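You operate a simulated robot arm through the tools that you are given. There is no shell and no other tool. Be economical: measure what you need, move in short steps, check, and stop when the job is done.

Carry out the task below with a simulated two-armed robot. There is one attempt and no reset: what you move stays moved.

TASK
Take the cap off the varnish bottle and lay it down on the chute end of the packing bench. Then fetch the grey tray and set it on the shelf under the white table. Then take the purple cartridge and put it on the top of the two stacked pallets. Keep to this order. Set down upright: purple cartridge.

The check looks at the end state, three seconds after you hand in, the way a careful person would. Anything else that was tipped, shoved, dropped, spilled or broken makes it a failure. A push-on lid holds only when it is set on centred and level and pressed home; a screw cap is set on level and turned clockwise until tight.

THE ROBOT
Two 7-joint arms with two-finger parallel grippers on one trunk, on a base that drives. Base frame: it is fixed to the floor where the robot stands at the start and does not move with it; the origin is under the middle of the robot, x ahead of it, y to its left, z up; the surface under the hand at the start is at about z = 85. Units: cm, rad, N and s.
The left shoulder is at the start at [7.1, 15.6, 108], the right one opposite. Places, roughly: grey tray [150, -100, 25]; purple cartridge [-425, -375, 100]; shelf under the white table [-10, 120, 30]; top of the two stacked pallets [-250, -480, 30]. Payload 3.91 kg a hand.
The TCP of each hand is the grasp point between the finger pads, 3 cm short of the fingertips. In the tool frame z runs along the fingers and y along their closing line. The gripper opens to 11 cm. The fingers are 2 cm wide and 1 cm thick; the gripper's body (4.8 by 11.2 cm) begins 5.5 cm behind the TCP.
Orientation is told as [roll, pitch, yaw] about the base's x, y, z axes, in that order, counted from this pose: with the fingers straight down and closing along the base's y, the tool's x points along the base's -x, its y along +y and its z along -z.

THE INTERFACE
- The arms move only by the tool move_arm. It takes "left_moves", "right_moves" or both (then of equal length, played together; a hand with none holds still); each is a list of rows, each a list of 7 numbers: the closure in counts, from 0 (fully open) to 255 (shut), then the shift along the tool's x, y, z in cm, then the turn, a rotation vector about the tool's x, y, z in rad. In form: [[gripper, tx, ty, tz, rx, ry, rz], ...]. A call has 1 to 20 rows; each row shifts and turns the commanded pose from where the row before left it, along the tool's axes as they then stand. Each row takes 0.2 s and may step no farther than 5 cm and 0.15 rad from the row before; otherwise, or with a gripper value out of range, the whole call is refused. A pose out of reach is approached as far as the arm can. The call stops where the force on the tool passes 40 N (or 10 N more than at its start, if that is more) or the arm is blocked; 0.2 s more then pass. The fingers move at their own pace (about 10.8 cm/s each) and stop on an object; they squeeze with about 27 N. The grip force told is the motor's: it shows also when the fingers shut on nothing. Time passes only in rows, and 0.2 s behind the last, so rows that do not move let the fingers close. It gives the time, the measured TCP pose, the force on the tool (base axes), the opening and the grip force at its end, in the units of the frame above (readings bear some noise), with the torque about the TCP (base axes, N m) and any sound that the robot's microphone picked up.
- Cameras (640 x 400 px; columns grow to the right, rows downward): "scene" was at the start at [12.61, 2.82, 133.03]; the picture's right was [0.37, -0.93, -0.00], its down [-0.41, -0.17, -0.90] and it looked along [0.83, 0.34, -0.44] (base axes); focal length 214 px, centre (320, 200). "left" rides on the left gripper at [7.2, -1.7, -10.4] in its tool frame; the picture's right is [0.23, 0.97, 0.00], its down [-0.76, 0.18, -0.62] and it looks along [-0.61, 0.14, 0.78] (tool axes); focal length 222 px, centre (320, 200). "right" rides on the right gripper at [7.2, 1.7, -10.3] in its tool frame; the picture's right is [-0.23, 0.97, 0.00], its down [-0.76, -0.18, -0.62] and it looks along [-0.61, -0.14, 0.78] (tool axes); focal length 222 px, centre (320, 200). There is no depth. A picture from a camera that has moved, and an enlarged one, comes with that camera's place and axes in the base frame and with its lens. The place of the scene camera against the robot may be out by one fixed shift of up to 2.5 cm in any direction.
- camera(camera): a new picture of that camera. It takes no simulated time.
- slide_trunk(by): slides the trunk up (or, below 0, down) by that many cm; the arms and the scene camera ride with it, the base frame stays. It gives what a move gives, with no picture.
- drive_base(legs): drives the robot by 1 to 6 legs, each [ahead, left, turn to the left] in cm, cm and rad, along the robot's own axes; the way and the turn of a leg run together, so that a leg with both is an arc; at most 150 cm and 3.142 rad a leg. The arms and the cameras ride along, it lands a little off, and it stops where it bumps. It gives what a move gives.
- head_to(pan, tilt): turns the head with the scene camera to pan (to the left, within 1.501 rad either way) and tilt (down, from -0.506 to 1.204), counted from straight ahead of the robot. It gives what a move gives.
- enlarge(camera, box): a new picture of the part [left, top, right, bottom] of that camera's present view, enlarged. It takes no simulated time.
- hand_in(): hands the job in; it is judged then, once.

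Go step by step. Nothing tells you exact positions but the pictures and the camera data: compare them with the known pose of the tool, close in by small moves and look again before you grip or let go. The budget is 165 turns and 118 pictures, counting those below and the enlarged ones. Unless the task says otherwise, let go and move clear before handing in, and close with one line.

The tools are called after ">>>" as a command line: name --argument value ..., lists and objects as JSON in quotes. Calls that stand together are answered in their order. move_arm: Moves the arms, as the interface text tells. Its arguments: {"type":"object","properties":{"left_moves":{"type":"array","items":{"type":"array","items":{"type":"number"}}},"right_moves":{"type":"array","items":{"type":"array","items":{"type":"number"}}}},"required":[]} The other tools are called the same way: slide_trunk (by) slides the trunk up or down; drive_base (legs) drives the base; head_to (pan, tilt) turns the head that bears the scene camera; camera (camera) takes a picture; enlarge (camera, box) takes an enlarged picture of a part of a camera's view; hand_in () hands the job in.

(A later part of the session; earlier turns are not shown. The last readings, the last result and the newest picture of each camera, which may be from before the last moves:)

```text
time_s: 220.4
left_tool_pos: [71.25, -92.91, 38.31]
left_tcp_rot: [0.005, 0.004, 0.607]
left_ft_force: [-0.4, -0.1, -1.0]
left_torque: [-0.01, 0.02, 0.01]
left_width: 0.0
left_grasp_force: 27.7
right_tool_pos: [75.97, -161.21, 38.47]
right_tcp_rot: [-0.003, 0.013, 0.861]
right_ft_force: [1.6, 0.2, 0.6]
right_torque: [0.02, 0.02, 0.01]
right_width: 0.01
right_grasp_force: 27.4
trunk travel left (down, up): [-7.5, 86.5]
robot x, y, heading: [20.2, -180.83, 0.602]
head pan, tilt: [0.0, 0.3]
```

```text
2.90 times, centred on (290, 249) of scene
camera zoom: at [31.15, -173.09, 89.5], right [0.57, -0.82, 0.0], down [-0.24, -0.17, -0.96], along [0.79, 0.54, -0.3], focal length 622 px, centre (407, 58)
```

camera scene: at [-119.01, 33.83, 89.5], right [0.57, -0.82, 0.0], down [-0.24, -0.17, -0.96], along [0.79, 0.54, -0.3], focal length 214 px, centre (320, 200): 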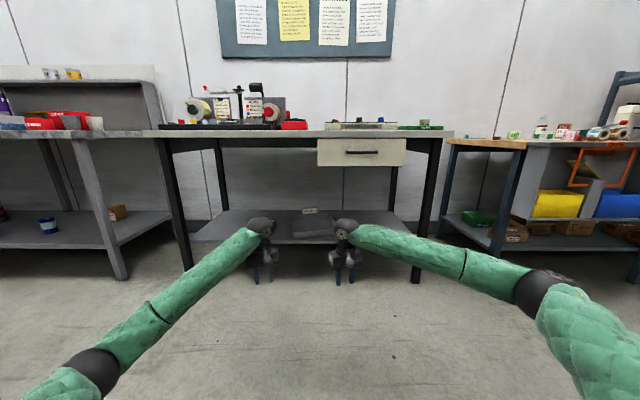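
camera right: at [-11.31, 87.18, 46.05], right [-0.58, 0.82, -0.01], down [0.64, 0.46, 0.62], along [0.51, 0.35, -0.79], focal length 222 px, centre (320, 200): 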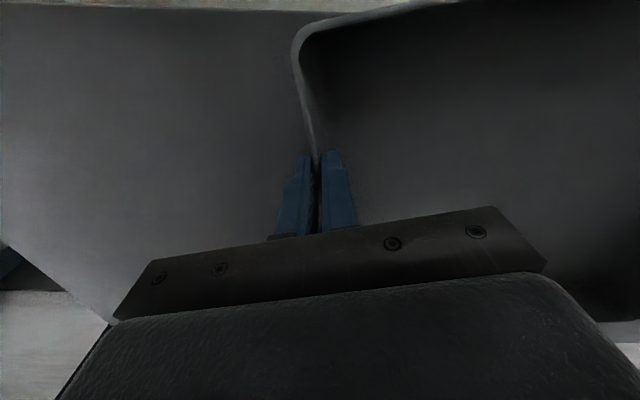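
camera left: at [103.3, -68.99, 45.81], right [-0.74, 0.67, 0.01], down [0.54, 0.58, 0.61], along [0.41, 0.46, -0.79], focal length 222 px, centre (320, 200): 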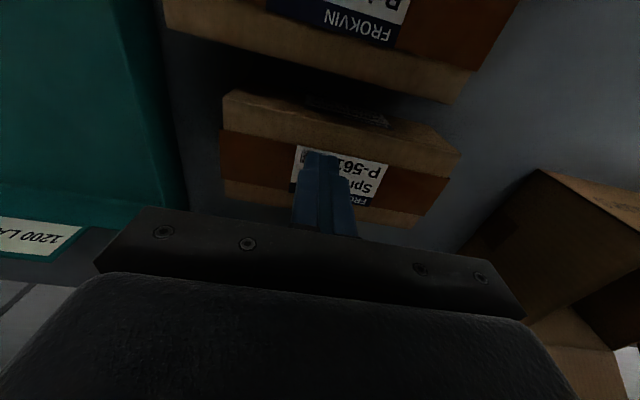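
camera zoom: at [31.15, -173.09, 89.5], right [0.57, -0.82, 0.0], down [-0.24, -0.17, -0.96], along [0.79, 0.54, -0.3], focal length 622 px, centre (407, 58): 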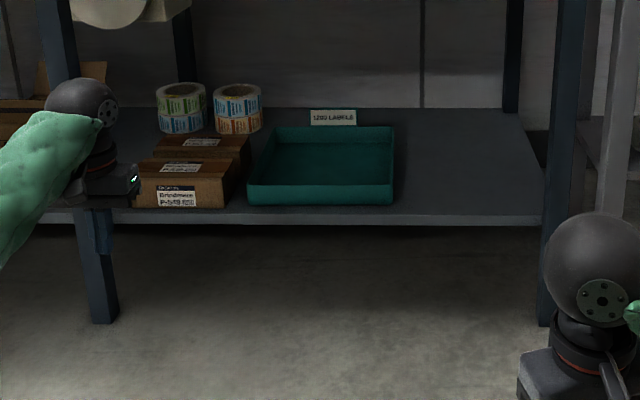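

All is restored. Now the cartridge: I raise the trunk, strafe away from the bench and the stacker, turn toward the cartridge's area and look.

>>> slide_trunk --by 40

>>> slide_trunk --by 22

>>> drive_base --legs '[[0, 115, 0], [0, 0, 2.95]]'

>>> camera --camera "scene"

```text
time_s: 224.2
left_tool_pos: [71.2, -92.83, 78.29]
left_tcp_rot: [0.005, 0.003, 0.606]
left_ft_force: [-0.7, -0.1, -0.2]
left_torque: [-0.03, 0.02, 0.01]
left_width: 0.0
left_grasp_force: 26.7
right_tool_pos: [76.03, -161.18, 78.53]
right_tcp_rot: [-0.004, 0.014, 0.862]
right_ft_force: [0.0, -0.2, -0.2]
right_torque: [0.02, 0.0, -0.01]
right_width: 0.02
right_grasp_force: 26.8
trunk travel left (down, up): [-47.5, 46.5]
robot x, y, heading: [20.3, -180.77, 0.595]
head pan, tilt: [0.0, 0.3]
```

```text
time_s: 226.5
left_tool_pos: [71.19, -92.85, 100.21]
left_tcp_rot: [0.006, 0.004, 0.608]
left_ft_force: [0.2, -0.1, -0.2]
left_torque: [0.0, -0.03, 0.03]
left_width: 0.02
left_grasp_force: 26.7
right_tool_pos: [76.11, -161.13, 100.45]
right_tcp_rot: [-0.003, 0.012, 0.86]
right_ft_force: [-0.7, 0.5, 0.1]
right_torque: [0.01, 0.01, 0.01]
right_width: 0.0
right_grasp_force: 26.8
trunk travel left (down, up): [-69.5, 24.5]
robot x, y, heading: [20.13, -180.87, 0.6]
head pan, tilt: [0.0, 0.3]
```

```text
time_s: 239.4
left_tool_pos: [-110.98, -162.7, 100.24]
left_tcp_rot: [0.006, 0.003, -2.708]
left_ft_force: [0.2, 0.2, -0.2]
left_torque: [-0.01, -0.01, 0.02]
left_width: 0.01
left_grasp_force: 26.7
right_tool_pos: [-104.04, -94.59, 100.56]
right_tcp_rot: [-0.003, 0.014, -2.453]
right_ft_force: [-0.4, 0.4, 0.1]
right_torque: [-0.02, 0.02, -0.02]
right_width: 0.0
right_grasp_force: 27.1
trunk travel left (down, up): [-69.5, 24.5]
robot x, y, heading: [-45.89, -84.75, -2.718]
head pan, tilt: [0.0, 0.3]
```

```text
17 pictures are left
camera scene: at [-59.65, -91.66, 151.5], right [-0.41, 0.91, 0.0], down [0.27, 0.12, -0.96], along [-0.87, -0.4, -0.3], focal length 214 px, centre (320, 200)
```

scene: 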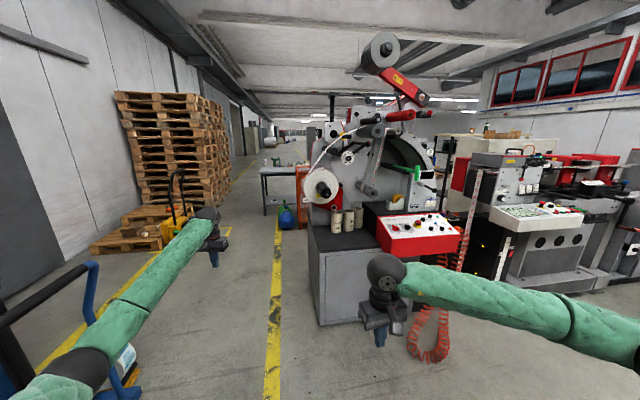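

Ahead are machines, a table behind them near the cartridge's place, and low pallets at the left. I enlarge that part.

>>> enlarge --camera "scene" --box '[80, 120, 320, 270]'

```text
2.67 times, centred on (200, 195) of scene
camera zoom: at [-59.65, -91.66, 151.5], right [-0.41, 0.91, 0.0], down [0.27, 0.12, -0.96], along [-0.87, -0.4, -0.3], focal length 572 px, centre (640, 213)
```

zoom: 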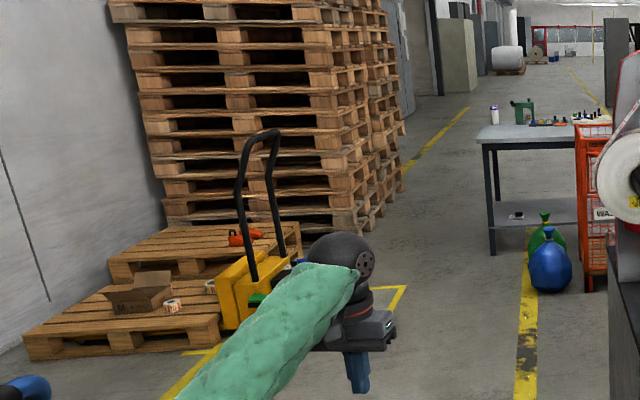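

The small container near the table's rear-left corner is the likely cartridge; the two-pallet pile is behind the pallet jack. I straighten both arms forward to be slim, then drive down the aisle between the machine and the stacker.

>>> move_arm --left_moves '[[0, 0, -3.5, 0, 0, 0, 0], [0, 0, -3.5, 0, 0, 0, 0], [0, 0, -3.5, 0, 0, 0, 0], [0, 0, -3.5, 0, 0, 0, 0], [0, 0, -3.5, 0, 0, 0, 0], [0, 0, -3.5, 0, 0, 0, 0], [0, 0, -3, 0, 0, 0, 0]]' --right_moves '[[0, -3.7, -1.74, 0, 0, 0, 0], [0, -3.7, -1.74, 0, 0, 0, 0], [0, -3.7, -1.74, 0, 0, 0, 0], [0, -3.7, -1.74, 0, 0, 0, 0], [0, -3.7, -1.74, 0, 0, 0, 0], [0, -3.7, -1.74, 0, 0, 0, 0], [0, -3.7, -1.74, 0, 0, 0, 0]]'

>>> drive_base --legs '[[0, 0, 0.18], [0, 31, 0], [100, 0, 0], [110, 0, 0], [130, 10, 0]]'

>>> camera --camera "scene"

```text
time_s: 241.0
left_tool_pos: [-121.09, -140.93, 100.15]
left_tcp_rot: [0.008, 0.004, -2.708]
left_ft_force: [0.3, 0.0, -0.5]
left_torque: [0.02, 0.0, -0.04]
left_width: 10.99
left_grasp_force: 0.1
right_tool_pos: [-131.78, -101.5, 100.03]
right_tcp_rot: [-0.003, 0.015, -2.454]
right_ft_force: [-0.1, -0.1, -0.6]
right_torque: [0.0, 0.0, -0.02]
right_width: 11.02
right_grasp_force: 0.0
trunk travel left (down, up): [-69.5, 24.5]
robot x, y, heading: [-45.53, -85.01, -2.715]
head pan, tilt: [0.0, 0.3]
```

```text
time_s: 245.6
left_tool_pos: [-98.82, -200.33, 100.27]
left_tcp_rot: [-0.073, -0.038, -2.45]
left_ft_force: [-0.3, 0.0, 0.3]
left_torque: [0.03, -0.02, -0.02]
left_width: 10.97
left_grasp_force: 0.1
right_tool_pos: [-119.03, -165.1, 102.96]
right_tcp_rot: [-0.102, 0.006, -2.202]
right_ft_force: [-1.3, 1.4, -0.4]
right_torque: [-0.06, -0.12, -0.01]
right_width: 10.97
right_grasp_force: 0.0
trunk travel left (down, up): [-69.5, 24.5]
robot x, y, heading: [-46.9, -121.92, -2.451]
head pan, tilt: [0.0, 0.3]
stopped in leg 3: the robot was blocked; the commanded pose is now the measured one
```

```text
15 pictures are left
camera scene: at [-66.86, -119.04, 152.55], right [-0.63, 0.77, -0.1], down [0.28, 0.11, -0.95], along [-0.72, -0.63, -0.28], focal length 214 px, centre (320, 200)
```

scene: 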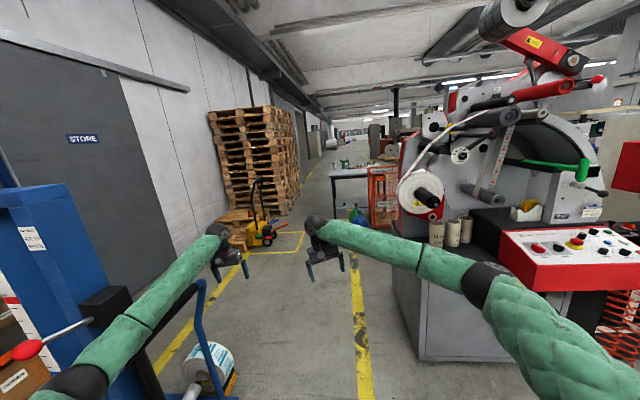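

The left elbow touched the stacker. I back off straight away and look at how things stand.

>>> drive_base --legs '[[-25, 0, 0]]'

>>> head_to --pan 0.4 --tilt 0.6

>>> camera --camera "scene"

```text
time_s: 246.3
left_tool_pos: [-94.81, -212.74, 94.12]
left_tcp_rot: [-0.251, -0.098, -2.448]
left_ft_force: [0.2, -0.7, 0.5]
left_torque: [-0.01, -0.02, 0.02]
left_width: 11.0
left_grasp_force: 0.0
right_tool_pos: [-117.89, -171.45, 100.83]
right_tcp_rot: [-0.321, 0.034, -2.361]
right_ft_force: [-1.5, 1.5, 0.0]
right_torque: [0.0, -0.11, -0.04]
right_width: 11.01
right_grasp_force: 0.0
trunk travel left (down, up): [-69.5, 24.5]
robot x, y, heading: [-48.64, -122.85, -2.527]
head pan, tilt: [0.0, 0.3]
stopped in leg 1: the robot was blocked; the commanded pose is now the measured one
```

```text
time_s: 247.2
left_tool_pos: [-95.01, -212.33, 94.21]
left_tcp_rot: [-0.255, -0.102, -2.453]
left_ft_force: [0.9, -0.8, -1.0]
left_torque: [0.0, 0.05, -0.01]
left_width: 11.0
left_grasp_force: 0.1
right_tool_pos: [-117.82, -170.86, 101.01]
right_tcp_rot: [-0.324, 0.031, -2.364]
right_ft_force: [-0.3, -0.2, 0.3]
right_torque: [0.0, -0.02, 0.0]
right_width: 11.0
right_grasp_force: 0.1
trunk travel left (down, up): [-69.5, 24.5]
robot x, y, heading: [-48.74, -122.91, -2.531]
head pan, tilt: [0.4, 0.6]
```

```text
14 pictures are left
camera scene: at [-67.68, -118.6, 150.09], right [-0.84, 0.53, -0.11], down [0.35, 0.39, -0.85], along [-0.41, -0.76, -0.51], focal length 214 px, centre (320, 200)
```

scene: 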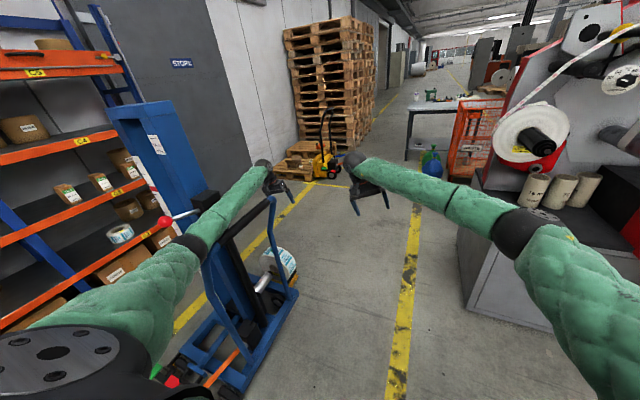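

The left arm is leaning on the stacker's handle and tilts the robot. Raising the trunk should lift the arm off it.

>>> slide_trunk --by 20

>>> camera --camera "scene"

```text
time_s: 247.5
left_tool_pos: [-94.67, -216.59, 92.41]
left_tcp_rot: [-0.358, -0.169, -2.448]
left_ft_force: [0.1, -0.7, 0.7]
left_torque: [0.01, -0.02, -0.03]
left_width: 11.03
left_grasp_force: 0.1
right_tool_pos: [-114.68, -175.36, 99.61]
right_tcp_rot: [-0.436, 0.034, -2.373]
right_ft_force: [-1.1, -0.8, 0.5]
right_torque: [0.03, -0.15, -0.07]
right_width: 11.01
right_grasp_force: 0.0
trunk travel left (down, up): [-69.8, 24.2]
robot x, y, heading: [-49.32, -123.36, -2.542]
head pan, tilt: [0.4, 0.6]
stopped: the arm was blocked; the commanded pose is now the measured one
```

```text
13 pictures are left
camera scene: at [-68.72, -118.35, 150.25], right [-0.84, 0.53, -0.11], down [0.36, 0.39, -0.85], along [-0.41, -0.75, -0.52], focal length 214 px, centre (320, 200)
```

scene: 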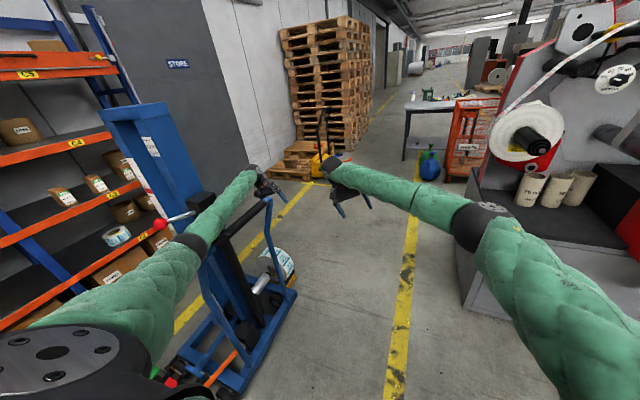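

The robot still leans on its left arm. I raise the left hand and draw it inward to take weight off the stacker.

>>> move_arm --left_moves '[[0, 0, -1, -2, 0, 0, 0], [0, 0, -1, -2, 0, 0, 0], [0, 0, -1, -2, 0, 0, 0], [0, 0, -1, -2, 0, 0, 0], [0, 0, -1, -2, 0, 0, 0], [0, 0, -1, -2, 0, 0, 0]]'

```text
time_s: 247.9
left_tool_pos: [-97.76, -219.07, 92.52]
left_tcp_rot: [-0.472, -0.254, -2.471]
left_ft_force: [-0.7, 1.3, 0.0]
left_torque: [-0.11, -0.09, 0.02]
left_width: 11.02
left_grasp_force: 0.2
right_tool_pos: [-110.9, -179.19, 97.16]
right_tcp_rot: [-0.552, 0.04, -2.342]
right_ft_force: [-1.3, 0.6, 1.6]
right_torque: [-0.04, -0.2, -0.04]
right_width: 11.0
right_grasp_force: 0.0
trunk travel left (down, up): [-69.8, 24.2]
robot x, y, heading: [-49.67, -123.53, -2.56]
head pan, tilt: [0.4, 0.6]
stopped in row 1 (left hand): the arm was blocked; the commanded pose is now the measured one
```

Each stop lets the arms drift further left into the stacker. I pull the left hand firmly to the right and back.

>>> move_arm --left_moves '[[0, 2.5, -4, -1, 0, 0, 0], [0, 2.5, -4, -1, 0, 0, 0], [0, 2.5, -4, -1, 0, 0, 0], [0, 2.5, -4, -1, 0, 0, 0]]'

>>> drive_base --legs '[[-15, 0, 0]]'

```text
time_s: 248.2
left_tool_pos: [-106.88, -220.16, 94.45]
left_tcp_rot: [-0.569, -0.346, -2.532]
left_ft_force: [-0.3, 2.3, -28.7]
left_torque: [0.6, 1.4, 0.08]
left_width: 11.01
left_grasp_force: 0.0
right_tool_pos: [-111.74, -181.49, 93.03]
right_tcp_rot: [-0.648, 0.073, -2.314]
right_ft_force: [-9.2, -1.6, -2.6]
right_torque: [0.21, -0.44, -0.35]
right_width: 11.02
right_grasp_force: 0.1
trunk travel left (down, up): [-69.8, 24.2]
robot x, y, heading: [-52.06, -124.57, -2.635]
head pan, tilt: [0.4, 0.6]
stopped in row 1 (left hand): the arm was blocked; the commanded pose is now the measured one
```

```text
time_s: 248.9
left_tool_pos: [-107.52, -228.16, 89.23]
left_tcp_rot: [-0.691, -0.395, -2.56]
left_ft_force: [-1.1, 0.6, 3.0]
left_torque: [-0.11, -0.21, 0.01]
left_width: 10.99
left_grasp_force: 0.0
right_tool_pos: [-119.25, -182.21, 87.05]
right_tcp_rot: [-0.791, 0.115, -2.487]
right_ft_force: [1.5, -0.2, -0.1]
right_torque: [-0.01, 0.05, 0.01]
right_width: 11.0
right_grasp_force: 0.0
trunk travel left (down, up): [-69.8, 24.2]
robot x, y, heading: [-53.43, -125.08, -2.685]
head pan, tilt: [0.4, 0.6]
stopped in leg 1: the robot was blocked; the commanded pose is now the measured one
```

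That made little headway; I look again from above.

>>> head_to --pan 0.5 --tilt 1.0

>>> camera --camera "scene"

```text
time_s: 249.8
left_tool_pos: [-108.01, -227.89, 89.27]
left_tcp_rot: [-0.677, -0.371, -2.559]
left_ft_force: [-0.4, -0.6, -0.1]
left_torque: [0.04, 0.04, -0.03]
left_width: 10.98
left_grasp_force: 0.1
right_tool_pos: [-119.58, -182.29, 88.78]
right_tcp_rot: [-0.774, 0.102, -2.496]
right_ft_force: [-0.9, 0.0, 0.2]
right_torque: [0.03, 0.0, 0.0]
right_width: 11.0
right_grasp_force: 0.1
trunk travel left (down, up): [-69.8, 24.2]
robot x, y, heading: [-54.15, -125.95, -2.694]
head pan, tilt: [0.499, 1.0]
```

```text
12 pictures are left
camera scene: at [-64.45, -128.7, 146.53], right [-0.81, 0.59, -0.03], down [0.5, 0.66, -0.56], along [-0.31, -0.47, -0.83], focal length 214 px, centre (320, 200)
```

scene: 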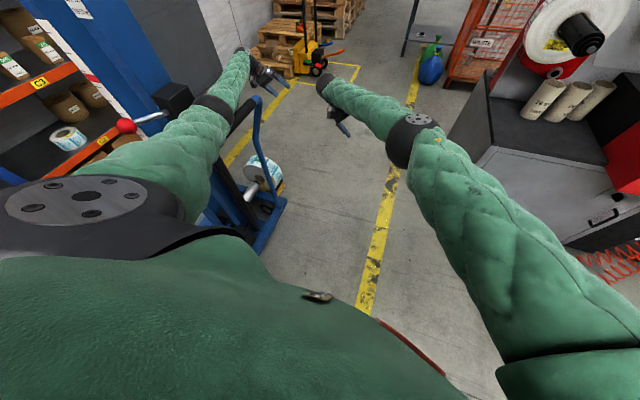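

The robot has nearly righted itself. The upper left arm is by the stacker's lever; I raise the trunk to lift over it.

>>> slide_trunk --by 10

```text
time_s: 251.1
left_tool_pos: [-107.07, -229.94, 96.11]
left_tcp_rot: [-0.688, -0.35, -2.544]
left_ft_force: [-1.2, 1.7, -0.7]
left_torque: [-0.08, -0.08, -0.03]
left_width: 11.02
left_grasp_force: 0.0
right_tool_pos: [-113.36, -188.32, 98.21]
right_tcp_rot: [-0.768, 0.113, -2.413]
right_ft_force: [0.1, -0.4, -0.3]
right_torque: [-0.01, -0.03, 0.03]
right_width: 10.99
right_grasp_force: 0.0
trunk travel left (down, up): [-79.8, 14.2]
robot x, y, heading: [-53.69, -125.62, -2.69]
head pan, tilt: [0.499, 1.0]
```

>>> slide_trunk --by 13

>>> drive_base --legs '[[-10, 0, 0]]'

>>> camera --camera "scene"

```text
time_s: 252.7
left_tool_pos: [-107.5, -230.02, 108.75]
left_tcp_rot: [-0.693, -0.347, -2.55]
left_ft_force: [0.6, 0.4, -0.2]
left_torque: [-0.04, -0.01, -0.01]
left_width: 10.98
left_grasp_force: 0.0
right_tool_pos: [-113.4, -188.38, 111.05]
right_tcp_rot: [-0.772, 0.113, -2.418]
right_ft_force: [-0.4, -0.1, 0.3]
right_torque: [-0.01, 0.01, 0.01]
right_width: 11.0
right_grasp_force: 0.1
trunk travel left (down, up): [-92.8, 1.2]
robot x, y, heading: [-53.56, -125.74, -2.692]
head pan, tilt: [0.499, 1.0]
```

```text
time_s: 253.9
left_tool_pos: [-98.41, -225.7, 108.79]
left_tcp_rot: [-0.692, -0.348, -2.549]
left_ft_force: [0.2, -0.6, 0.9]
left_torque: [-0.01, -0.02, 0.01]
left_width: 11.01
left_grasp_force: 0.0
right_tool_pos: [-104.29, -184.12, 111.02]
right_tcp_rot: [-0.77, 0.112, -2.417]
right_ft_force: [-0.6, 0.0, -0.1]
right_torque: [0.02, 0.01, 0.02]
right_width: 11.0
right_grasp_force: 0.0
trunk travel left (down, up): [-92.8, 1.2]
robot x, y, heading: [-44.65, -121.67, -2.692]
head pan, tilt: [0.499, 1.0]
```

```text
11 pictures are left
camera scene: at [-54.15, -130.11, 168.83], right [-0.81, 0.58, 0.0], down [0.49, 0.68, -0.54], along [-0.31, -0.44, -0.84], focal length 214 px, centre (320, 200)
```

scene: 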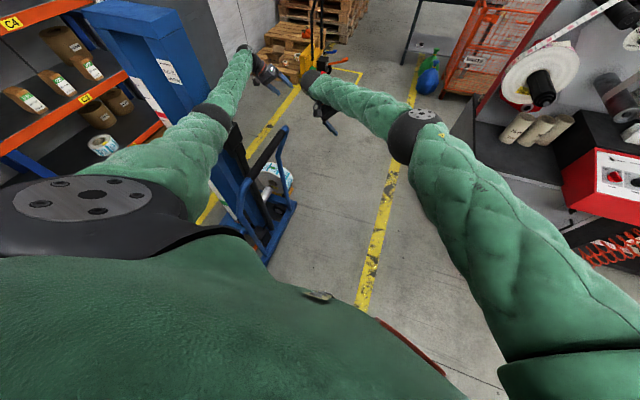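

Free and upright again, the stacker stands as it was. I level both hands and bring them in front of the robot, narrow.

>>> move_arm --left_moves '[[0, 0, 0, 0, -0.138, 0, 0], [0, 0, 0, 0, -0.138, 0, 0], [0, 0, 0, 0, -0.138, 0, 0], [0, 0, 0, 0, -0.138, 0, 0], [0, 0, 0, 0, -0.138, 0, 0], [0, 0, 0, 0, 0, 0.116, 0], [0, 0, 0, 0, 0, 0.116, 0], [0, 0, 0, 0, 0, 0.116, 0], [0, 1.5, -4.4, 0, 0, 0, 0], [0, 1.5, -4.4, 0, 0, 0, 0], [0, 1.5, -4.4, 0, 0, 0, 0], [0, 1.5, -4.4, 0, 0, 0, 0], [0, 1.5, -4.4, 0, 0, 0, 0], [0, 1.5, -4.4, 0, 0, 0, 0], [0, 1.5, -4.4, 0, 0, 0, 0], [0, 1.5, -4.4, 0, 0, 0, 0], [0, 1.5, -4.4, 0, 0, 0, 0], [0, 1.5, -4.4, 0, 0, 0, 0], [0, 1, -4, 0, 0, 0, 0]]' --right_moves '[[0, 0, 0, 0, -0.128, 0, 0], [0, 0, 0, 0, -0.128, 0, 0], [0, 0, 0, 0, -0.128, 0, 0], [0, 0, 0, 0, -0.128, 0, 0], [0, 0, 0, 0, -0.128, 0, 0], [0, 0, 0, 0, -0.128, 0, 0], [0, 0, 0, 0, 0, -0.112, 0], [0, 0.85, -4.3, 0, 0, 0, 0], [0, 0.85, -4.3, 0, 0, 0, 0], [0, 0.85, -4.3, 0, 0, 0, 0], [0, 0.85, -4.3, 0, 0, 0, 0], [0, 0.85, -4.3, 0, 0, 0, 0], [0, 0.85, -4.3, 0, 0, 0, 0], [0, 0.85, -4.3, 0, 0, 0, 0], [0, 0.85, -4.3, 0, 0, 0, 0], [0, 0.85, -4.3, 0, 0, 0, 0], [0, 0.85, -4.3, 0, 0, 0, 0], [0, 0.85, -4.3, 0, 0, 0, 0], [0, 0, -2, 0, 0, 0, 0]]'

```text
time_s: 257.9
left_tool_pos: [-111.99, -176.73, 108.81]
left_tcp_rot: [0.002, 0.0, -2.548]
left_ft_force: [0.6, -0.5, 0.4]
left_torque: [-0.01, 0.01, -0.03]
left_width: 11.0
left_grasp_force: 0.1
right_tool_pos: [-130.13, -140.93, 111.15]
right_tcp_rot: [-0.003, 0.001, -2.416]
right_ft_force: [0.1, 0.1, 0.7]
right_torque: [-0.01, -0.04, -0.01]
right_width: 11.02
right_grasp_force: 0.1
trunk travel left (down, up): [-92.8, 1.2]
robot x, y, heading: [-44.77, -121.72, -2.695]
head pan, tilt: [0.499, 1.0]
```

Both hands are level in front. I turn to face straight down the aisle and drive in stages.

>>> drive_base --legs '[[0, 0, 0.158], [60, 0, 0], [80, 0, 0], [80, 10, 0]]'

>>> head_to --pan 0.0 --tilt 0.45

>>> camera --camera "scene"

```text
time_s: 269.7
left_tool_pos: [-276.18, -321.38, 108.81]
left_tcp_rot: [-0.001, 0.001, -2.384]
left_ft_force: [-0.2, 0.2, 0.3]
left_torque: [-0.01, 0.0, -0.01]
left_width: 10.99
left_grasp_force: 0.0
right_tool_pos: [-299.83, -288.94, 111.37]
right_tcp_rot: [-0.003, -0.001, -2.252]
right_ft_force: [-0.2, 0.6, -0.5]
right_torque: [-0.01, 0.01, -0.01]
right_width: 11.01
right_grasp_force: 0.0
trunk travel left (down, up): [-92.8, 1.2]
robot x, y, heading: [-218.72, -255.79, -2.53]
head pan, tilt: [0.499, 1.0]
```

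```text
time_s: 270.7
left_tool_pos: [-276.12, -321.21, 108.85]
left_tcp_rot: [-0.001, 0.003, -2.384]
left_ft_force: [0.3, -0.5, -0.7]
left_torque: [0.01, -0.03, 0.02]
left_width: 11.0
left_grasp_force: 0.1
right_tool_pos: [-299.99, -288.8, 111.41]
right_tcp_rot: [-0.003, -0.001, -2.252]
right_ft_force: [0.2, 0.4, -0.6]
right_torque: [0.03, 0.03, -0.04]
right_width: 10.99
right_grasp_force: 0.1
trunk travel left (down, up): [-92.8, 1.2]
robot x, y, heading: [-218.84, -255.55, -2.526]
head pan, tilt: [0.0, 0.45]
```

```text
10 pictures are left
camera scene: at [-231.35, -264.5, 173.4], right [-0.58, 0.82, 0.0], down [0.36, 0.25, -0.9], along [-0.73, -0.52, -0.44], focal length 214 px, centre (320, 200)
```

scene: 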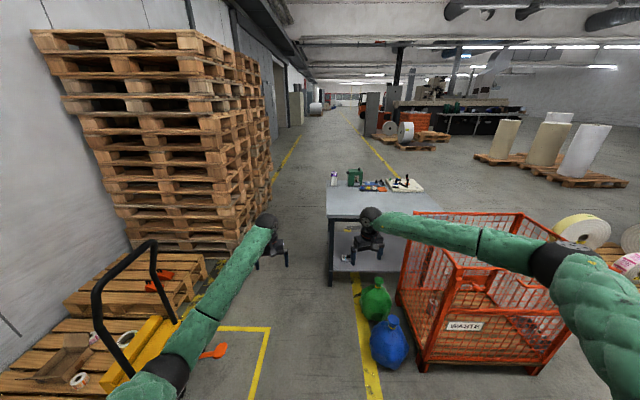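

The white-purple container is at about [-419, -379] on the table's rear-left corner. I drive on past the bags to stand off the table's left-front corner, turned toward it.

>>> drive_base --legs '[[0, 18, 0], [60, 0, 0], [55, 0, 0], [45, 20, 0], [0, 0, -0.75]]'

>>> head_to --pan 0.0 --tilt 0.65

>>> camera --camera "scene"

```text
time_s: 282.5
left_tool_pos: [-415.4, -386.86, 108.86]
left_tcp_rot: [-0.003, 0.0, 3.137]
left_ft_force: [0.3, -0.4, -0.3]
left_torque: [0.03, 0.0, 0.01]
left_width: 10.99
left_grasp_force: 0.0
right_tool_pos: [-410.37, -346.99, 111.23]
right_tcp_rot: [-0.004, 0.0, -3.011]
right_ft_force: [0.1, -1.0, -0.6]
right_torque: [0.05, 0.03, 0.01]
right_width: 10.98
right_grasp_force: 0.0
trunk travel left (down, up): [-92.8, 1.2]
robot x, y, heading: [-328.53, -378.91, 2.996]
head pan, tilt: [0.0, 0.45]
```

```text
time_s: 283.2
left_tool_pos: [-415.34, -386.84, 108.77]
left_tcp_rot: [-0.003, 0.0, 3.138]
left_ft_force: [0.5, -0.3, 0.5]
left_torque: [0.01, 0.01, -0.01]
left_width: 11.0
left_grasp_force: 0.0
right_tool_pos: [-410.34, -347.02, 111.37]
right_tcp_rot: [-0.004, 0.0, -3.011]
right_ft_force: [-0.5, -0.4, -1.3]
right_torque: [0.01, 0.0, 0.03]
right_width: 10.98
right_grasp_force: 0.0
trunk travel left (down, up): [-92.8, 1.2]
robot x, y, heading: [-328.73, -379.03, 2.996]
head pan, tilt: [0.0, 0.649]
```

```text
9 pictures are left
camera scene: at [-343.17, -377.41, 171.62], right [0.14, 0.99, 0.0], down [0.6, -0.09, -0.8], along [-0.79, 0.12, -0.6], focal length 214 px, centre (320, 200)
```

scene: 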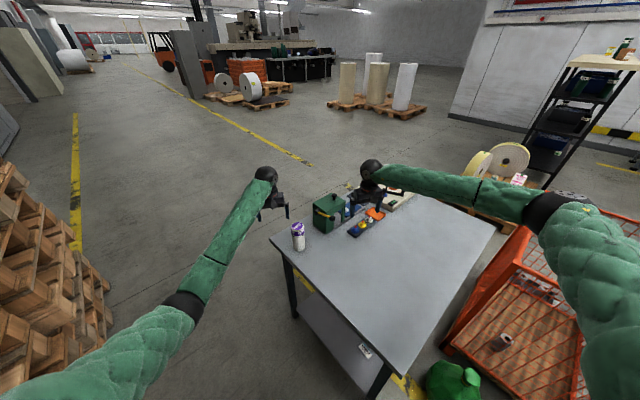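

The purple-topped cartridge stands at about [-417, -376.6]. I bring the left hand above it and take its camera view.

>>> move_arm --left_moves '[[0, 0, 0, -2, 0, 0, 0], [0, -0.6, -3.4, 0, 0, 0, 0], [0, -0.6, -3.4, 0, 0, 0, 0], [0, -0.5, -3.4, 0, 0, 0, 0], [0, 0, 0, 0, 0, 0, 0]]'

>>> camera --camera "left"

```text
time_s: 284.4
left_tool_pos: [-417.05, -376.54, 110.88]
left_tcp_rot: [-0.002, 0.002, 3.14]
left_ft_force: [-0.3, 0.3, -0.1]
left_torque: [0.04, 0.03, 0.0]
left_width: 11.0
left_grasp_force: 0.1
right_tool_pos: [-410.36, -347.0, 111.26]
right_tcp_rot: [-0.005, -0.001, -3.013]
right_ft_force: [-0.4, -0.3, -0.8]
right_torque: [-0.01, 0.0, -0.02]
right_width: 10.97
right_grasp_force: 0.0
trunk travel left (down, up): [-92.8, 1.2]
robot x, y, heading: [-328.52, -378.89, 3.0]
head pan, tilt: [0.0, 0.649]
```

```text
8 pictures are left
camera left: at [-409.78, -374.97, 121.27], right [0.22, -0.97, 0.0], down [-0.76, -0.18, 0.62], along [-0.61, -0.14, -0.78], focal length 222 px, centre (320, 200)
```

left: 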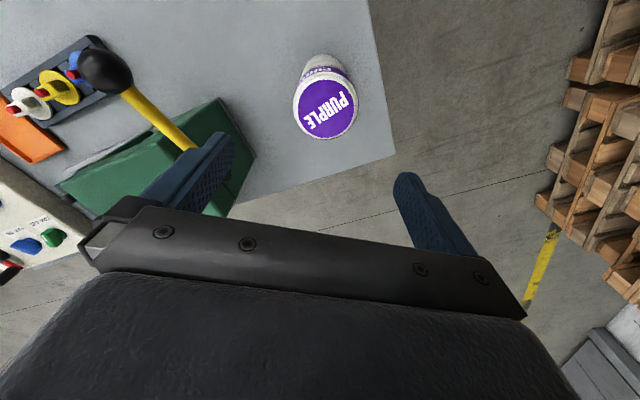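

The cartridge's centre is near [-415.9, -376.7], 6 cm wide. I align, narrow the opening a little, and descend over its top.

>>> move_arm --left_moves '[[58, 1.2, 0.2, 0, 0, 0, 0], [58, 0, 0, 3.5, 0, 0, 0], [58, 0, 0, 3.5, 0, 0, 0], [58, 0, 0, 3, 0, 0, 0], [58, 0, 0, 2.9, 0, 0, 0], [58, 0, 0, 0, 0, 0, 0]]'

>>> enlarge --camera "scene" --box '[250, 170, 370, 270]'

```text
time_s: 285.8
left_tool_pos: [-415.92, -376.82, 97.97]
left_tcp_rot: [-0.002, 0.0, 3.14]
left_ft_force: [0.1, 0.1, 0.5]
left_torque: [0.02, 0.02, 0.0]
left_width: 8.51
left_grasp_force: 0.1
right_tool_pos: [-410.35, -346.87, 111.17]
right_tcp_rot: [-0.004, 0.001, -3.012]
right_ft_force: [0.1, 0.1, 0.6]
right_torque: [0.03, 0.0, 0.05]
right_width: 11.01
right_grasp_force: 0.2
trunk travel left (down, up): [-92.8, 1.2]
robot x, y, heading: [-328.63, -378.86, 2.995]
head pan, tilt: [0.0, 0.649]
```

```text
4.00 times, centred on (310, 220) of scene
camera zoom: at [-343.17, -377.44, 171.62], right [0.14, 0.99, 0.0], down [0.6, -0.09, -0.8], along [-0.79, 0.12, -0.61], focal length 858 px, centre (360, 120)
```

zoom: 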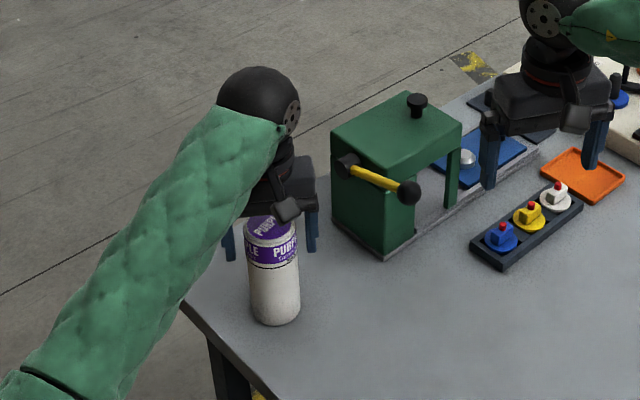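

The fingers straddle the top. I close gradually.

>>> move_arm --left_moves '[[90, 0, 0, 0, 0, 0, 0], [105, 0, 0, 0, 0, 0, 0], [115, 0, 0, 0, 0, 0, 0], [125, 0, 0, 0, 0, 0, 0], [140, 0, 0, 0, 0, 0, 0], [255, 0, 0, 0, 0, 0, 0], [255, 0, 0, 0, 0, 0, 0]]'

>>> move_arm --left_moves '[[255, 0, 0, -1, 0, 0, 0], [255, 0, 0, -3, 0, 0, 0], [255, 0, 0, -4, 0, 0, 0], [255, 0, 0, -4, 0, 0, 0], [255, 0, 0, 0, 0, 0, 0]]'

>>> enlarge --camera "scene" --box '[240, 150, 360, 250]'

```text
time_s: 287.4
left_tool_pos: [-415.89, -376.75, 98.01]
left_tcp_rot: [-0.004, 0.0, 3.138]
left_ft_force: [0.8, -0.2, 0.2]
left_torque: [-0.02, 0.0, 0.02]
left_width: 6.13
left_grasp_force: 26.9
right_tool_pos: [-410.32, -346.93, 111.14]
right_tcp_rot: [-0.005, 0.0, -3.012]
right_ft_force: [-0.3, -0.3, 0.5]
right_torque: [-0.01, 0.01, 0.01]
right_width: 11.0
right_grasp_force: 0.2
trunk travel left (down, up): [-92.8, 1.2]
robot x, y, heading: [-328.43, -378.99, 2.999]
head pan, tilt: [0.0, 0.649]
```

```text
time_s: 288.6
left_tool_pos: [-416.0, -376.97, 110.01]
left_tcp_rot: [-0.003, 0.001, 3.139]
left_ft_force: [0.0, -0.2, -2.0]
left_torque: [-0.01, 0.0, 0.02]
left_width: 6.13
left_grasp_force: 26.7
right_tool_pos: [-410.28, -347.0, 111.21]
right_tcp_rot: [-0.003, -0.001, -3.012]
right_ft_force: [-0.2, -0.9, 0.7]
right_torque: [0.02, 0.03, 0.02]
right_width: 10.99
right_grasp_force: 0.2
trunk travel left (down, up): [-92.8, 1.2]
robot x, y, heading: [-328.79, -379.04, 2.994]
head pan, tilt: [0.0, 0.649]
```

```text
4.00 times, centred on (300, 200) of scene
camera zoom: at [-343.21, -377.44, 171.61], right [0.14, 0.99, 0.0], down [0.6, -0.09, -0.8], along [-0.79, 0.12, -0.61], focal length 858 px, centre (400, 200)
```

zoom: 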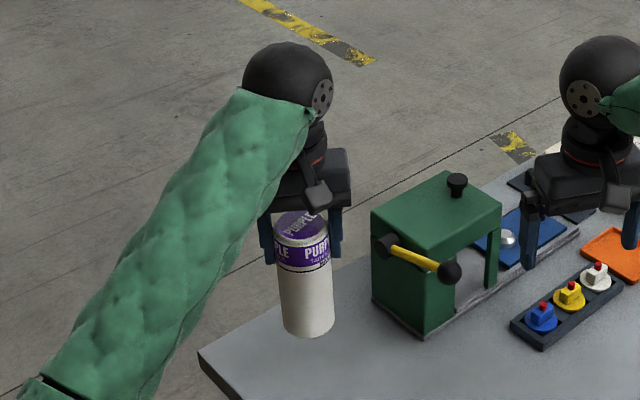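

The cartridge is held upright (base 14 cm below the TCP). Next I turn toward the two stacked pallets; I plan to set it near their aisle-side rear corner, clear of the orange tool.

>>> drive_base --legs '[[0, 0, 2.32], [-5, -20, 0]]'

>>> head_to --pan 0.1 --tilt 0.75

>>> camera --camera "scene"

```text
time_s: 292.0
left_tool_pos: [-367.28, -456.68, 110.01]
left_tcp_rot: [-0.01, 0.001, -2.014]
left_ft_force: [0.0, 1.2, -1.9]
left_torque: [-0.07, -0.03, -0.06]
left_width: 6.15
left_grasp_force: 27.3
right_tool_pos: [-390.58, -440.88, 111.22]
right_tcp_rot: [0.0, -0.001, -1.856]
right_ft_force: [-0.6, 0.3, 0.3]
right_torque: [0.03, -0.03, 0.0]
right_width: 11.0
right_grasp_force: 0.1
trunk travel left (down, up): [-92.8, 1.2]
robot x, y, heading: [-328.66, -379.06, -2.133]
head pan, tilt: [0.0, 0.649]
stopped in leg 1: the robot was blocked; the commanded pose is now the measured one
```

```text
time_s: 292.6
left_tool_pos: [-367.11, -456.55, 110.17]
left_tcp_rot: [-0.011, 0.002, -2.013]
left_ft_force: [0.0, -0.8, -2.1]
left_torque: [0.03, 0.02, -0.02]
left_width: 6.12
left_grasp_force: 27.2
right_tool_pos: [-390.5, -440.96, 111.32]
right_tcp_rot: [-0.002, 0.0, -1.853]
right_ft_force: [-0.3, 0.3, -0.6]
right_torque: [-0.01, 0.0, -0.05]
right_width: 10.98
right_grasp_force: 0.0
trunk travel left (down, up): [-92.8, 1.2]
robot x, y, heading: [-328.73, -378.69, -2.133]
head pan, tilt: [0.099, 0.75]
```

```text
5 pictures are left
camera scene: at [-335.97, -391.15, 170.77], right [-0.89, 0.45, 0.0], down [0.31, 0.61, -0.73], along [-0.33, -0.65, -0.68], focal length 214 px, centre (320, 200)
```

scene: 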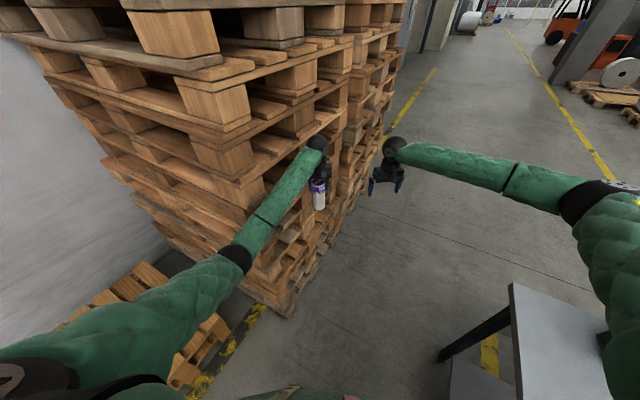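

The left hand brushed the tall pallet stack. I turn back a little, retract both hands, move away from the stack, then turn toward the low pile.

>>> drive_base --legs '[[0, 0, -0.3]]'

>>> move_arm --left_moves '[[255, 4, 0, 0, 0, 0, 0], [255, 4, 0, 0, 0, 0, 0], [255, 4, 0, 0, 0, 0, 0], [255, 4, 0, 0, 0, 0, 0], [255, 4, 0, 0, 0, 0, 0]]' --right_moves '[[0, 4, -1, 0, 0, 0, 0], [0, 4, -1, 0, 0, 0, 0], [0, 4, -1, 0, 0, 0, 0], [0, 4, -1, 0, 0, 0, 0], [0, 4, -1, 0, 0, 0, 0]]'

>>> drive_base --legs '[[-19, -8, 0], [0, 0, 1.26]]'

```text
time_s: 294.0
left_tool_pos: [-388.42, -441.68, 110.07]
left_tcp_rot: [-0.014, 0.001, -2.314]
left_ft_force: [-0.1, 0.8, -1.6]
left_torque: [-0.05, 0.0, -0.03]
left_width: 6.11
left_grasp_force: 26.9
right_tool_pos: [-406.05, -419.7, 111.34]
right_tcp_rot: [-0.002, -0.002, -2.155]
right_ft_force: [0.3, -0.4, 0.3]
right_torque: [-0.02, 0.0, 0.02]
right_width: 10.98
right_grasp_force: 0.0
trunk travel left (down, up): [-92.8, 1.2]
robot x, y, heading: [-328.49, -379.2, -2.438]
head pan, tilt: [0.099, 0.75]
```

```text
time_s: 295.2
left_tool_pos: [-374.72, -426.74, 110.17]
left_tcp_rot: [-0.01, -0.001, -2.312]
left_ft_force: [0.9, 0.8, -0.8]
left_torque: [-0.01, 0.02, 0.02]
left_width: 6.11
left_grasp_force: 27.4
right_tool_pos: [-399.14, -400.08, 111.51]
right_tcp_rot: [-0.002, -0.005, -2.153]
right_ft_force: [0.7, 0.8, 0.5]
right_torque: [0.0, 0.04, 0.0]
right_width: 11.01
right_grasp_force: 0.1
trunk travel left (down, up): [-92.8, 1.2]
robot x, y, heading: [-328.39, -378.84, -2.434]
head pan, tilt: [0.099, 0.75]
```

```text
time_s: 299.9
left_tool_pos: [-288.04, -419.47, 110.1]
left_tcp_rot: [-0.01, 0.0, -1.056]
left_ft_force: [0.8, 0.3, -0.5]
left_torque: [-0.03, -0.03, 0.04]
left_width: 6.13
left_grasp_force: 26.9
right_tool_pos: [-320.77, -434.43, 111.32]
right_tcp_rot: [-0.001, 0.0, -0.896]
right_ft_force: [-0.4, -0.6, 0.2]
right_torque: [-0.03, 0.0, -0.02]
right_width: 10.99
right_grasp_force: 0.0
trunk travel left (down, up): [-92.8, 1.2]
robot x, y, heading: [-319.13, -360.4, -1.177]
head pan, tilt: [0.099, 0.75]
```

Turned without contact. I look at the pile.

>>> camera --camera "scene"

```text
4 pictures are left
camera scene: at [-314.53, -373.23, 170.76], right [-0.88, -0.47, 0.0], down [-0.32, 0.6, -0.73], along [0.35, -0.64, -0.68], focal length 214 px, centre (320, 200)
```

scene: 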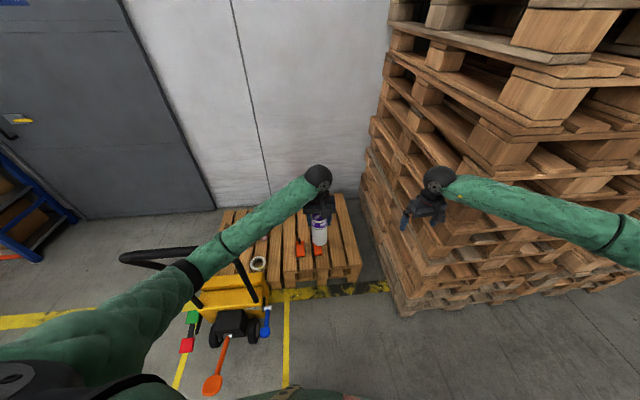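

The pile's free right part is near u 214, v -494, clear of the orange tool. I tuck the right hand, shift the base, and stretch the left arm out so its elbow stays away from the jack's handle.

>>> move_arm --right_moves '[[0, 2.74, 3.28, 0, 0, 0, 0], [0, 2.74, 3.28, 0, 0, 0, 0], [0, 2.74, 3.28, 0, 0, 0, 0], [0, 2.74, 3.28, 0, 0, 0, 0], [0, 2.74, 3.28, 0, 0, 0, 0]]'

>>> drive_base --legs '[[12.4, -13.2, 0]]'

>>> move_arm --left_moves '[[255, -3.93, -0.14, 0, 0, 0, 0], [255, -3.93, -0.14, 0, 0, 0, 0], [255, -3.93, -0.14, 0, 0, 0, 0], [255, -3.93, -0.14, 0, 0, 0, 0], [255, -3.93, -0.14, 0, 0, 0, 0], [255, -3.93, -0.14, 0, 0, 0, 0], [255, 0, 0, 0, 0, 0, 0]]'

>>> slide_trunk --by -20

```text
time_s: 301.1
left_tool_pos: [-287.92, -419.43, 110.17]
left_tcp_rot: [-0.013, 0.001, -1.054]
left_ft_force: [-0.9, 0.7, -1.5]
left_torque: [0.03, 0.03, -0.01]
left_width: 6.09
left_grasp_force: 27.0
right_tool_pos: [-316.5, -413.45, 111.42]
right_tcp_rot: [-0.003, -0.001, -0.897]
right_ft_force: [-0.4, 0.3, 0.0]
right_torque: [-0.02, 0.0, 0.0]
right_width: 11.01
right_grasp_force: 0.0
trunk travel left (down, up): [-92.8, 1.2]
robot x, y, heading: [-319.37, -360.75, -1.175]
head pan, tilt: [0.099, 0.75]
```

```text
time_s: 302.6
left_tool_pos: [-295.29, -435.9, 110.06]
left_tcp_rot: [-0.012, 0.001, -1.055]
left_ft_force: [0.3, -0.1, -2.4]
left_torque: [0.03, 0.01, -0.02]
left_width: 6.13
left_grasp_force: 27.4
right_tool_pos: [-323.88, -429.92, 111.42]
right_tcp_rot: [-0.004, -0.002, -0.895]
right_ft_force: [-0.4, -0.1, 1.4]
right_torque: [-0.01, -0.01, -0.01]
right_width: 10.99
right_grasp_force: 0.1
trunk travel left (down, up): [-92.8, 1.2]
robot x, y, heading: [-326.64, -377.58, -1.177]
head pan, tilt: [0.099, 0.75]
```

```text
time_s: 304.2
left_tool_pos: [-284.28, -456.68, 110.09]
left_tcp_rot: [-0.012, -0.001, -1.053]
left_ft_force: [0.0, 0.1, -2.6]
left_torque: [-0.02, 0.01, -0.01]
left_width: 6.1
left_grasp_force: 27.2
right_tool_pos: [-323.91, -430.0, 111.38]
right_tcp_rot: [-0.004, -0.003, -0.896]
right_ft_force: [0.8, -0.6, 0.6]
right_torque: [-0.03, 0.02, 0.0]
right_width: 11.01
right_grasp_force: 0.1
trunk travel left (down, up): [-92.8, 1.2]
robot x, y, heading: [-326.89, -376.75, -1.17]
head pan, tilt: [0.099, 0.75]
```

```text
time_s: 306.4
left_tool_pos: [-284.35, -456.75, 90.23]
left_tcp_rot: [-0.009, 0.0, -1.055]
left_ft_force: [-0.8, 0.0, -1.1]
left_torque: [-0.01, -0.01, -0.03]
left_width: 6.1
left_grasp_force: 26.8
right_tool_pos: [-324.01, -430.01, 91.33]
right_tcp_rot: [-0.004, -0.001, -0.895]
right_ft_force: [0.7, -0.3, -0.4]
right_torque: [0.01, -0.01, -0.02]
right_width: 10.98
right_grasp_force: 0.0
trunk travel left (down, up): [-72.8, 21.2]
robot x, y, heading: [-326.69, -377.06, -1.178]
head pan, tilt: [0.099, 0.75]
```

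The hand is over the chosen spot. I lower the trunk 18 cm more and check with a picture.

>>> slide_trunk --by -18

>>> camera --camera "scene"

```text
time_s: 308.4
left_tool_pos: [-284.36, -456.75, 72.23]
left_tcp_rot: [-0.011, 0.0, -1.053]
left_ft_force: [0.3, -0.1, -1.5]
left_torque: [0.02, -0.02, -0.02]
left_width: 6.11
left_grasp_force: 27.1
right_tool_pos: [-323.97, -429.95, 73.37]
right_tcp_rot: [-0.001, -0.002, -0.894]
right_ft_force: [0.5, 0.4, -0.2]
right_torque: [0.0, 0.01, -0.02]
right_width: 10.98
right_grasp_force: 0.0
trunk travel left (down, up): [-54.8, 39.2]
robot x, y, heading: [-326.61, -377.28, -1.168]
head pan, tilt: [0.099, 0.75]
```

```text
3 pictures are left
camera scene: at [-321.94, -389.71, 132.77], right [-0.88, -0.48, 0.0], down [-0.32, 0.6, -0.73], along [0.35, -0.64, -0.68], focal length 214 px, centre (320, 200)
```

scene: 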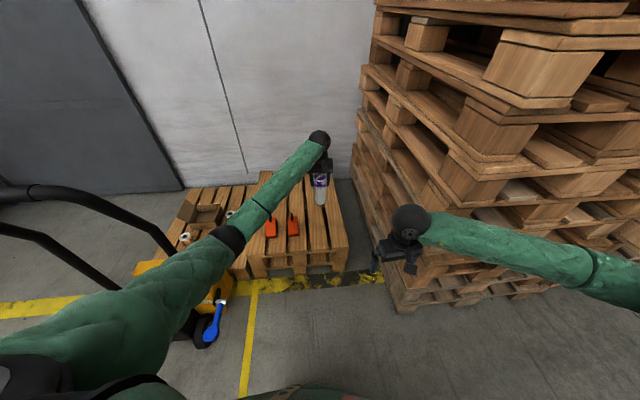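

The spot lies on the free boards right of the orange tool. I enlarge once to see boards and gaps.

>>> enlarge --camera "scene" --box '[240, 170, 370, 280]'

```text
3.64 times, centred on (305, 225) of scene
camera zoom: at [-321.94, -389.71, 132.77], right [-0.88, -0.48, 0.0], down [-0.32, 0.6, -0.73], along [0.35, -0.64, -0.68], focal length 780 px, centre (374, 109)
```

zoom: 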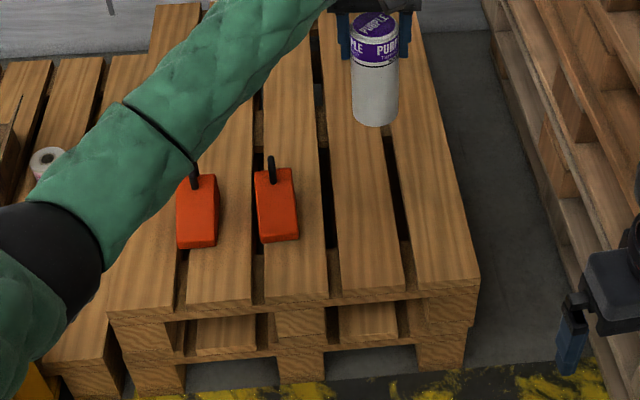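

The spot is centred on a deck board of the double pile. I lower the cartridge with the arm.

>>> move_arm --left_moves '[[255, 0, 0, 4, 0, 0, 0], [255, 0, 0, 4, 0, 0, 0], [255, 0, 0, 4, 0, 0, 0], [255, 0, 0, 4, 0, 0, 0], [255, 0, 0, 4, 0, 0, 0], [255, 0, 0, 2.5, 0, 0, 0], [255, 0, 0, 0, 0, 0, 0]]'

```text
time_s: 310.0
left_tool_pos: [-284.62, -456.82, 49.67]
left_tcp_rot: [-0.01, 0.001, -1.053]
left_ft_force: [-0.6, 0.1, -1.3]
left_torque: [0.03, 0.01, -0.01]
left_width: 6.1
left_grasp_force: 27.2
right_tool_pos: [-323.97, -429.89, 73.32]
right_tcp_rot: [-0.002, -0.002, -0.894]
right_ft_force: [-0.4, -0.4, 1.1]
right_torque: [0.02, -0.03, 0.0]
right_width: 10.99
right_grasp_force: 0.1
trunk travel left (down, up): [-54.8, 39.2]
robot x, y, heading: [-326.89, -377.09, -1.177]
head pan, tilt: [0.099, 0.75]
```

>>> move_arm --left_moves '[[255, 0, 0, 1.5, 0, 0, 0], [255, 0, 0, 1, 0, 0, 0], [255, 0, 0, 0.5, 0, 0, 0], [255, 0, 0, 0.5, 0, 0, 0], [255, 0, 0, 0, 0, 0, 0]]'

>>> move_arm --left_moves '[[255, 0, 0, 0.4, 0, 0, 0], [255, 0, 0, 0.4, 0, 0, 0], [255, 0, 0, 0, 0, 0, 0]]'

```text
time_s: 311.2
left_tool_pos: [-284.65, -456.89, 46.02]
left_tcp_rot: [-0.01, 0.001, -1.055]
left_ft_force: [0.4, 0.5, -2.0]
left_torque: [-0.03, 0.02, 0.01]
left_width: 6.14
left_grasp_force: 26.7
right_tool_pos: [-323.91, -430.0, 73.35]
right_tcp_rot: [-0.001, 0.0, -0.895]
right_ft_force: [-0.1, 0.2, 0.4]
right_torque: [0.02, 0.01, -0.02]
right_width: 10.98
right_grasp_force: 0.0
trunk travel left (down, up): [-54.8, 39.2]
robot x, y, heading: [-327.14, -376.87, -1.175]
head pan, tilt: [0.099, 0.75]
```

```text
time_s: 312.0
left_tool_pos: [-284.76, -456.84, 45.31]
left_tcp_rot: [-0.009, 0.001, -1.053]
left_ft_force: [1.1, 1.3, -1.4]
left_torque: [0.02, -0.01, 0.0]
left_width: 6.14
left_grasp_force: 26.8
right_tool_pos: [-323.86, -429.95, 73.35]
right_tcp_rot: [-0.001, -0.002, -0.896]
right_ft_force: [0.4, 0.1, 0.2]
right_torque: [0.02, 0.03, 0.01]
right_width: 10.98
right_grasp_force: 0.1
trunk travel left (down, up): [-54.8, 39.2]
robot x, y, heading: [-326.89, -376.62, -1.171]
head pan, tilt: [0.099, 0.75]
```

>>> move_arm --left_moves '[[255, 0, 0, 0.4, 0, 0, 0], [255, 0, 0, 0.4, 0, 0, 0], [255, 0, 0, 0, 0, 0, 0]]'

>>> move_arm --left_moves '[[255, 0, 0, 0.3, 0, 0, 0], [255, 0, 0, 0.3, 0, 0, 0], [255, 0, 0, 0, 0, 0, 0]]'

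```text
time_s: 312.8
left_tool_pos: [-284.77, -456.93, 44.49]
left_tcp_rot: [-0.012, 0.0, -1.056]
left_ft_force: [0.3, 0.0, -1.5]
left_torque: [0.0, 0.0, 0.01]
left_width: 6.11
left_grasp_force: 26.6
right_tool_pos: [-323.91, -430.06, 73.46]
right_tcp_rot: [-0.002, -0.002, -0.895]
right_ft_force: [0.5, 0.5, -0.3]
right_torque: [-0.01, 0.0, -0.01]
right_width: 10.99
right_grasp_force: 0.1
trunk travel left (down, up): [-54.8, 39.2]
robot x, y, heading: [-326.65, -377.35, -1.176]
head pan, tilt: [0.099, 0.75]
```

```text
time_s: 313.6
left_tool_pos: [-284.76, -456.87, 44.03]
left_tcp_rot: [-0.011, -0.001, -1.055]
left_ft_force: [0.0, -0.1, -1.9]
left_torque: [-0.02, 0.0, -0.01]
left_width: 6.12
left_grasp_force: 27.0
right_tool_pos: [-323.9, -430.09, 73.38]
right_tcp_rot: [-0.002, -0.001, -0.896]
right_ft_force: [-0.3, -0.7, -0.8]
right_torque: [-0.02, -0.02, 0.0]
right_width: 11.0
right_grasp_force: 0.1
trunk travel left (down, up): [-54.8, 39.2]
robot x, y, heading: [-326.91, -377.36, -1.176]
head pan, tilt: [0.099, 0.75]
```

>>> move_arm --left_moves '[[255, 0, 0, 0.3, 0, 0, 0], [255, 0, 0, 0.3, 0, 0, 0], [255, 0, 0, 0, 0, 0, 0]]'

>>> move_arm --left_moves '[[255, 0, 0, 0.25, 0, 0, 0], [255, 0, 0, 0.25, 0, 0, 0], [255, 0, 0, 0, 0, 0, 0]]'

```text
time_s: 314.4
left_tool_pos: [-284.6, -456.73, 43.39]
left_tcp_rot: [-0.01, 0.0, -1.054]
left_ft_force: [0.0, 0.2, -2.4]
left_torque: [0.0, 0.01, -0.03]
left_width: 6.12
left_grasp_force: 27.2
right_tool_pos: [-324.01, -430.03, 73.42]
right_tcp_rot: [-0.002, -0.004, -0.895]
right_ft_force: [-0.2, 0.0, 0.1]
right_torque: [0.02, -0.01, 0.01]
right_width: 11.01
right_grasp_force: 0.1
trunk travel left (down, up): [-54.8, 39.2]
robot x, y, heading: [-326.87, -377.25, -1.174]
head pan, tilt: [0.099, 0.75]
```

```text
time_s: 315.2
left_tool_pos: [-284.67, -456.95, 42.85]
left_tcp_rot: [-0.011, 0.001, -1.054]
left_ft_force: [-1.4, -0.6, -1.1]
left_torque: [0.02, 0.02, 0.0]
left_width: 6.11
left_grasp_force: 27.4
right_tool_pos: [-323.9, -430.03, 73.34]
right_tcp_rot: [-0.002, -0.002, -0.895]
right_ft_force: [-0.2, -0.2, -0.1]
right_torque: [0.02, 0.03, -0.01]
right_width: 11.03
right_grasp_force: 0.2
trunk travel left (down, up): [-54.8, 39.2]
robot x, y, heading: [-326.74, -377.16, -1.174]
head pan, tilt: [0.099, 0.75]
```

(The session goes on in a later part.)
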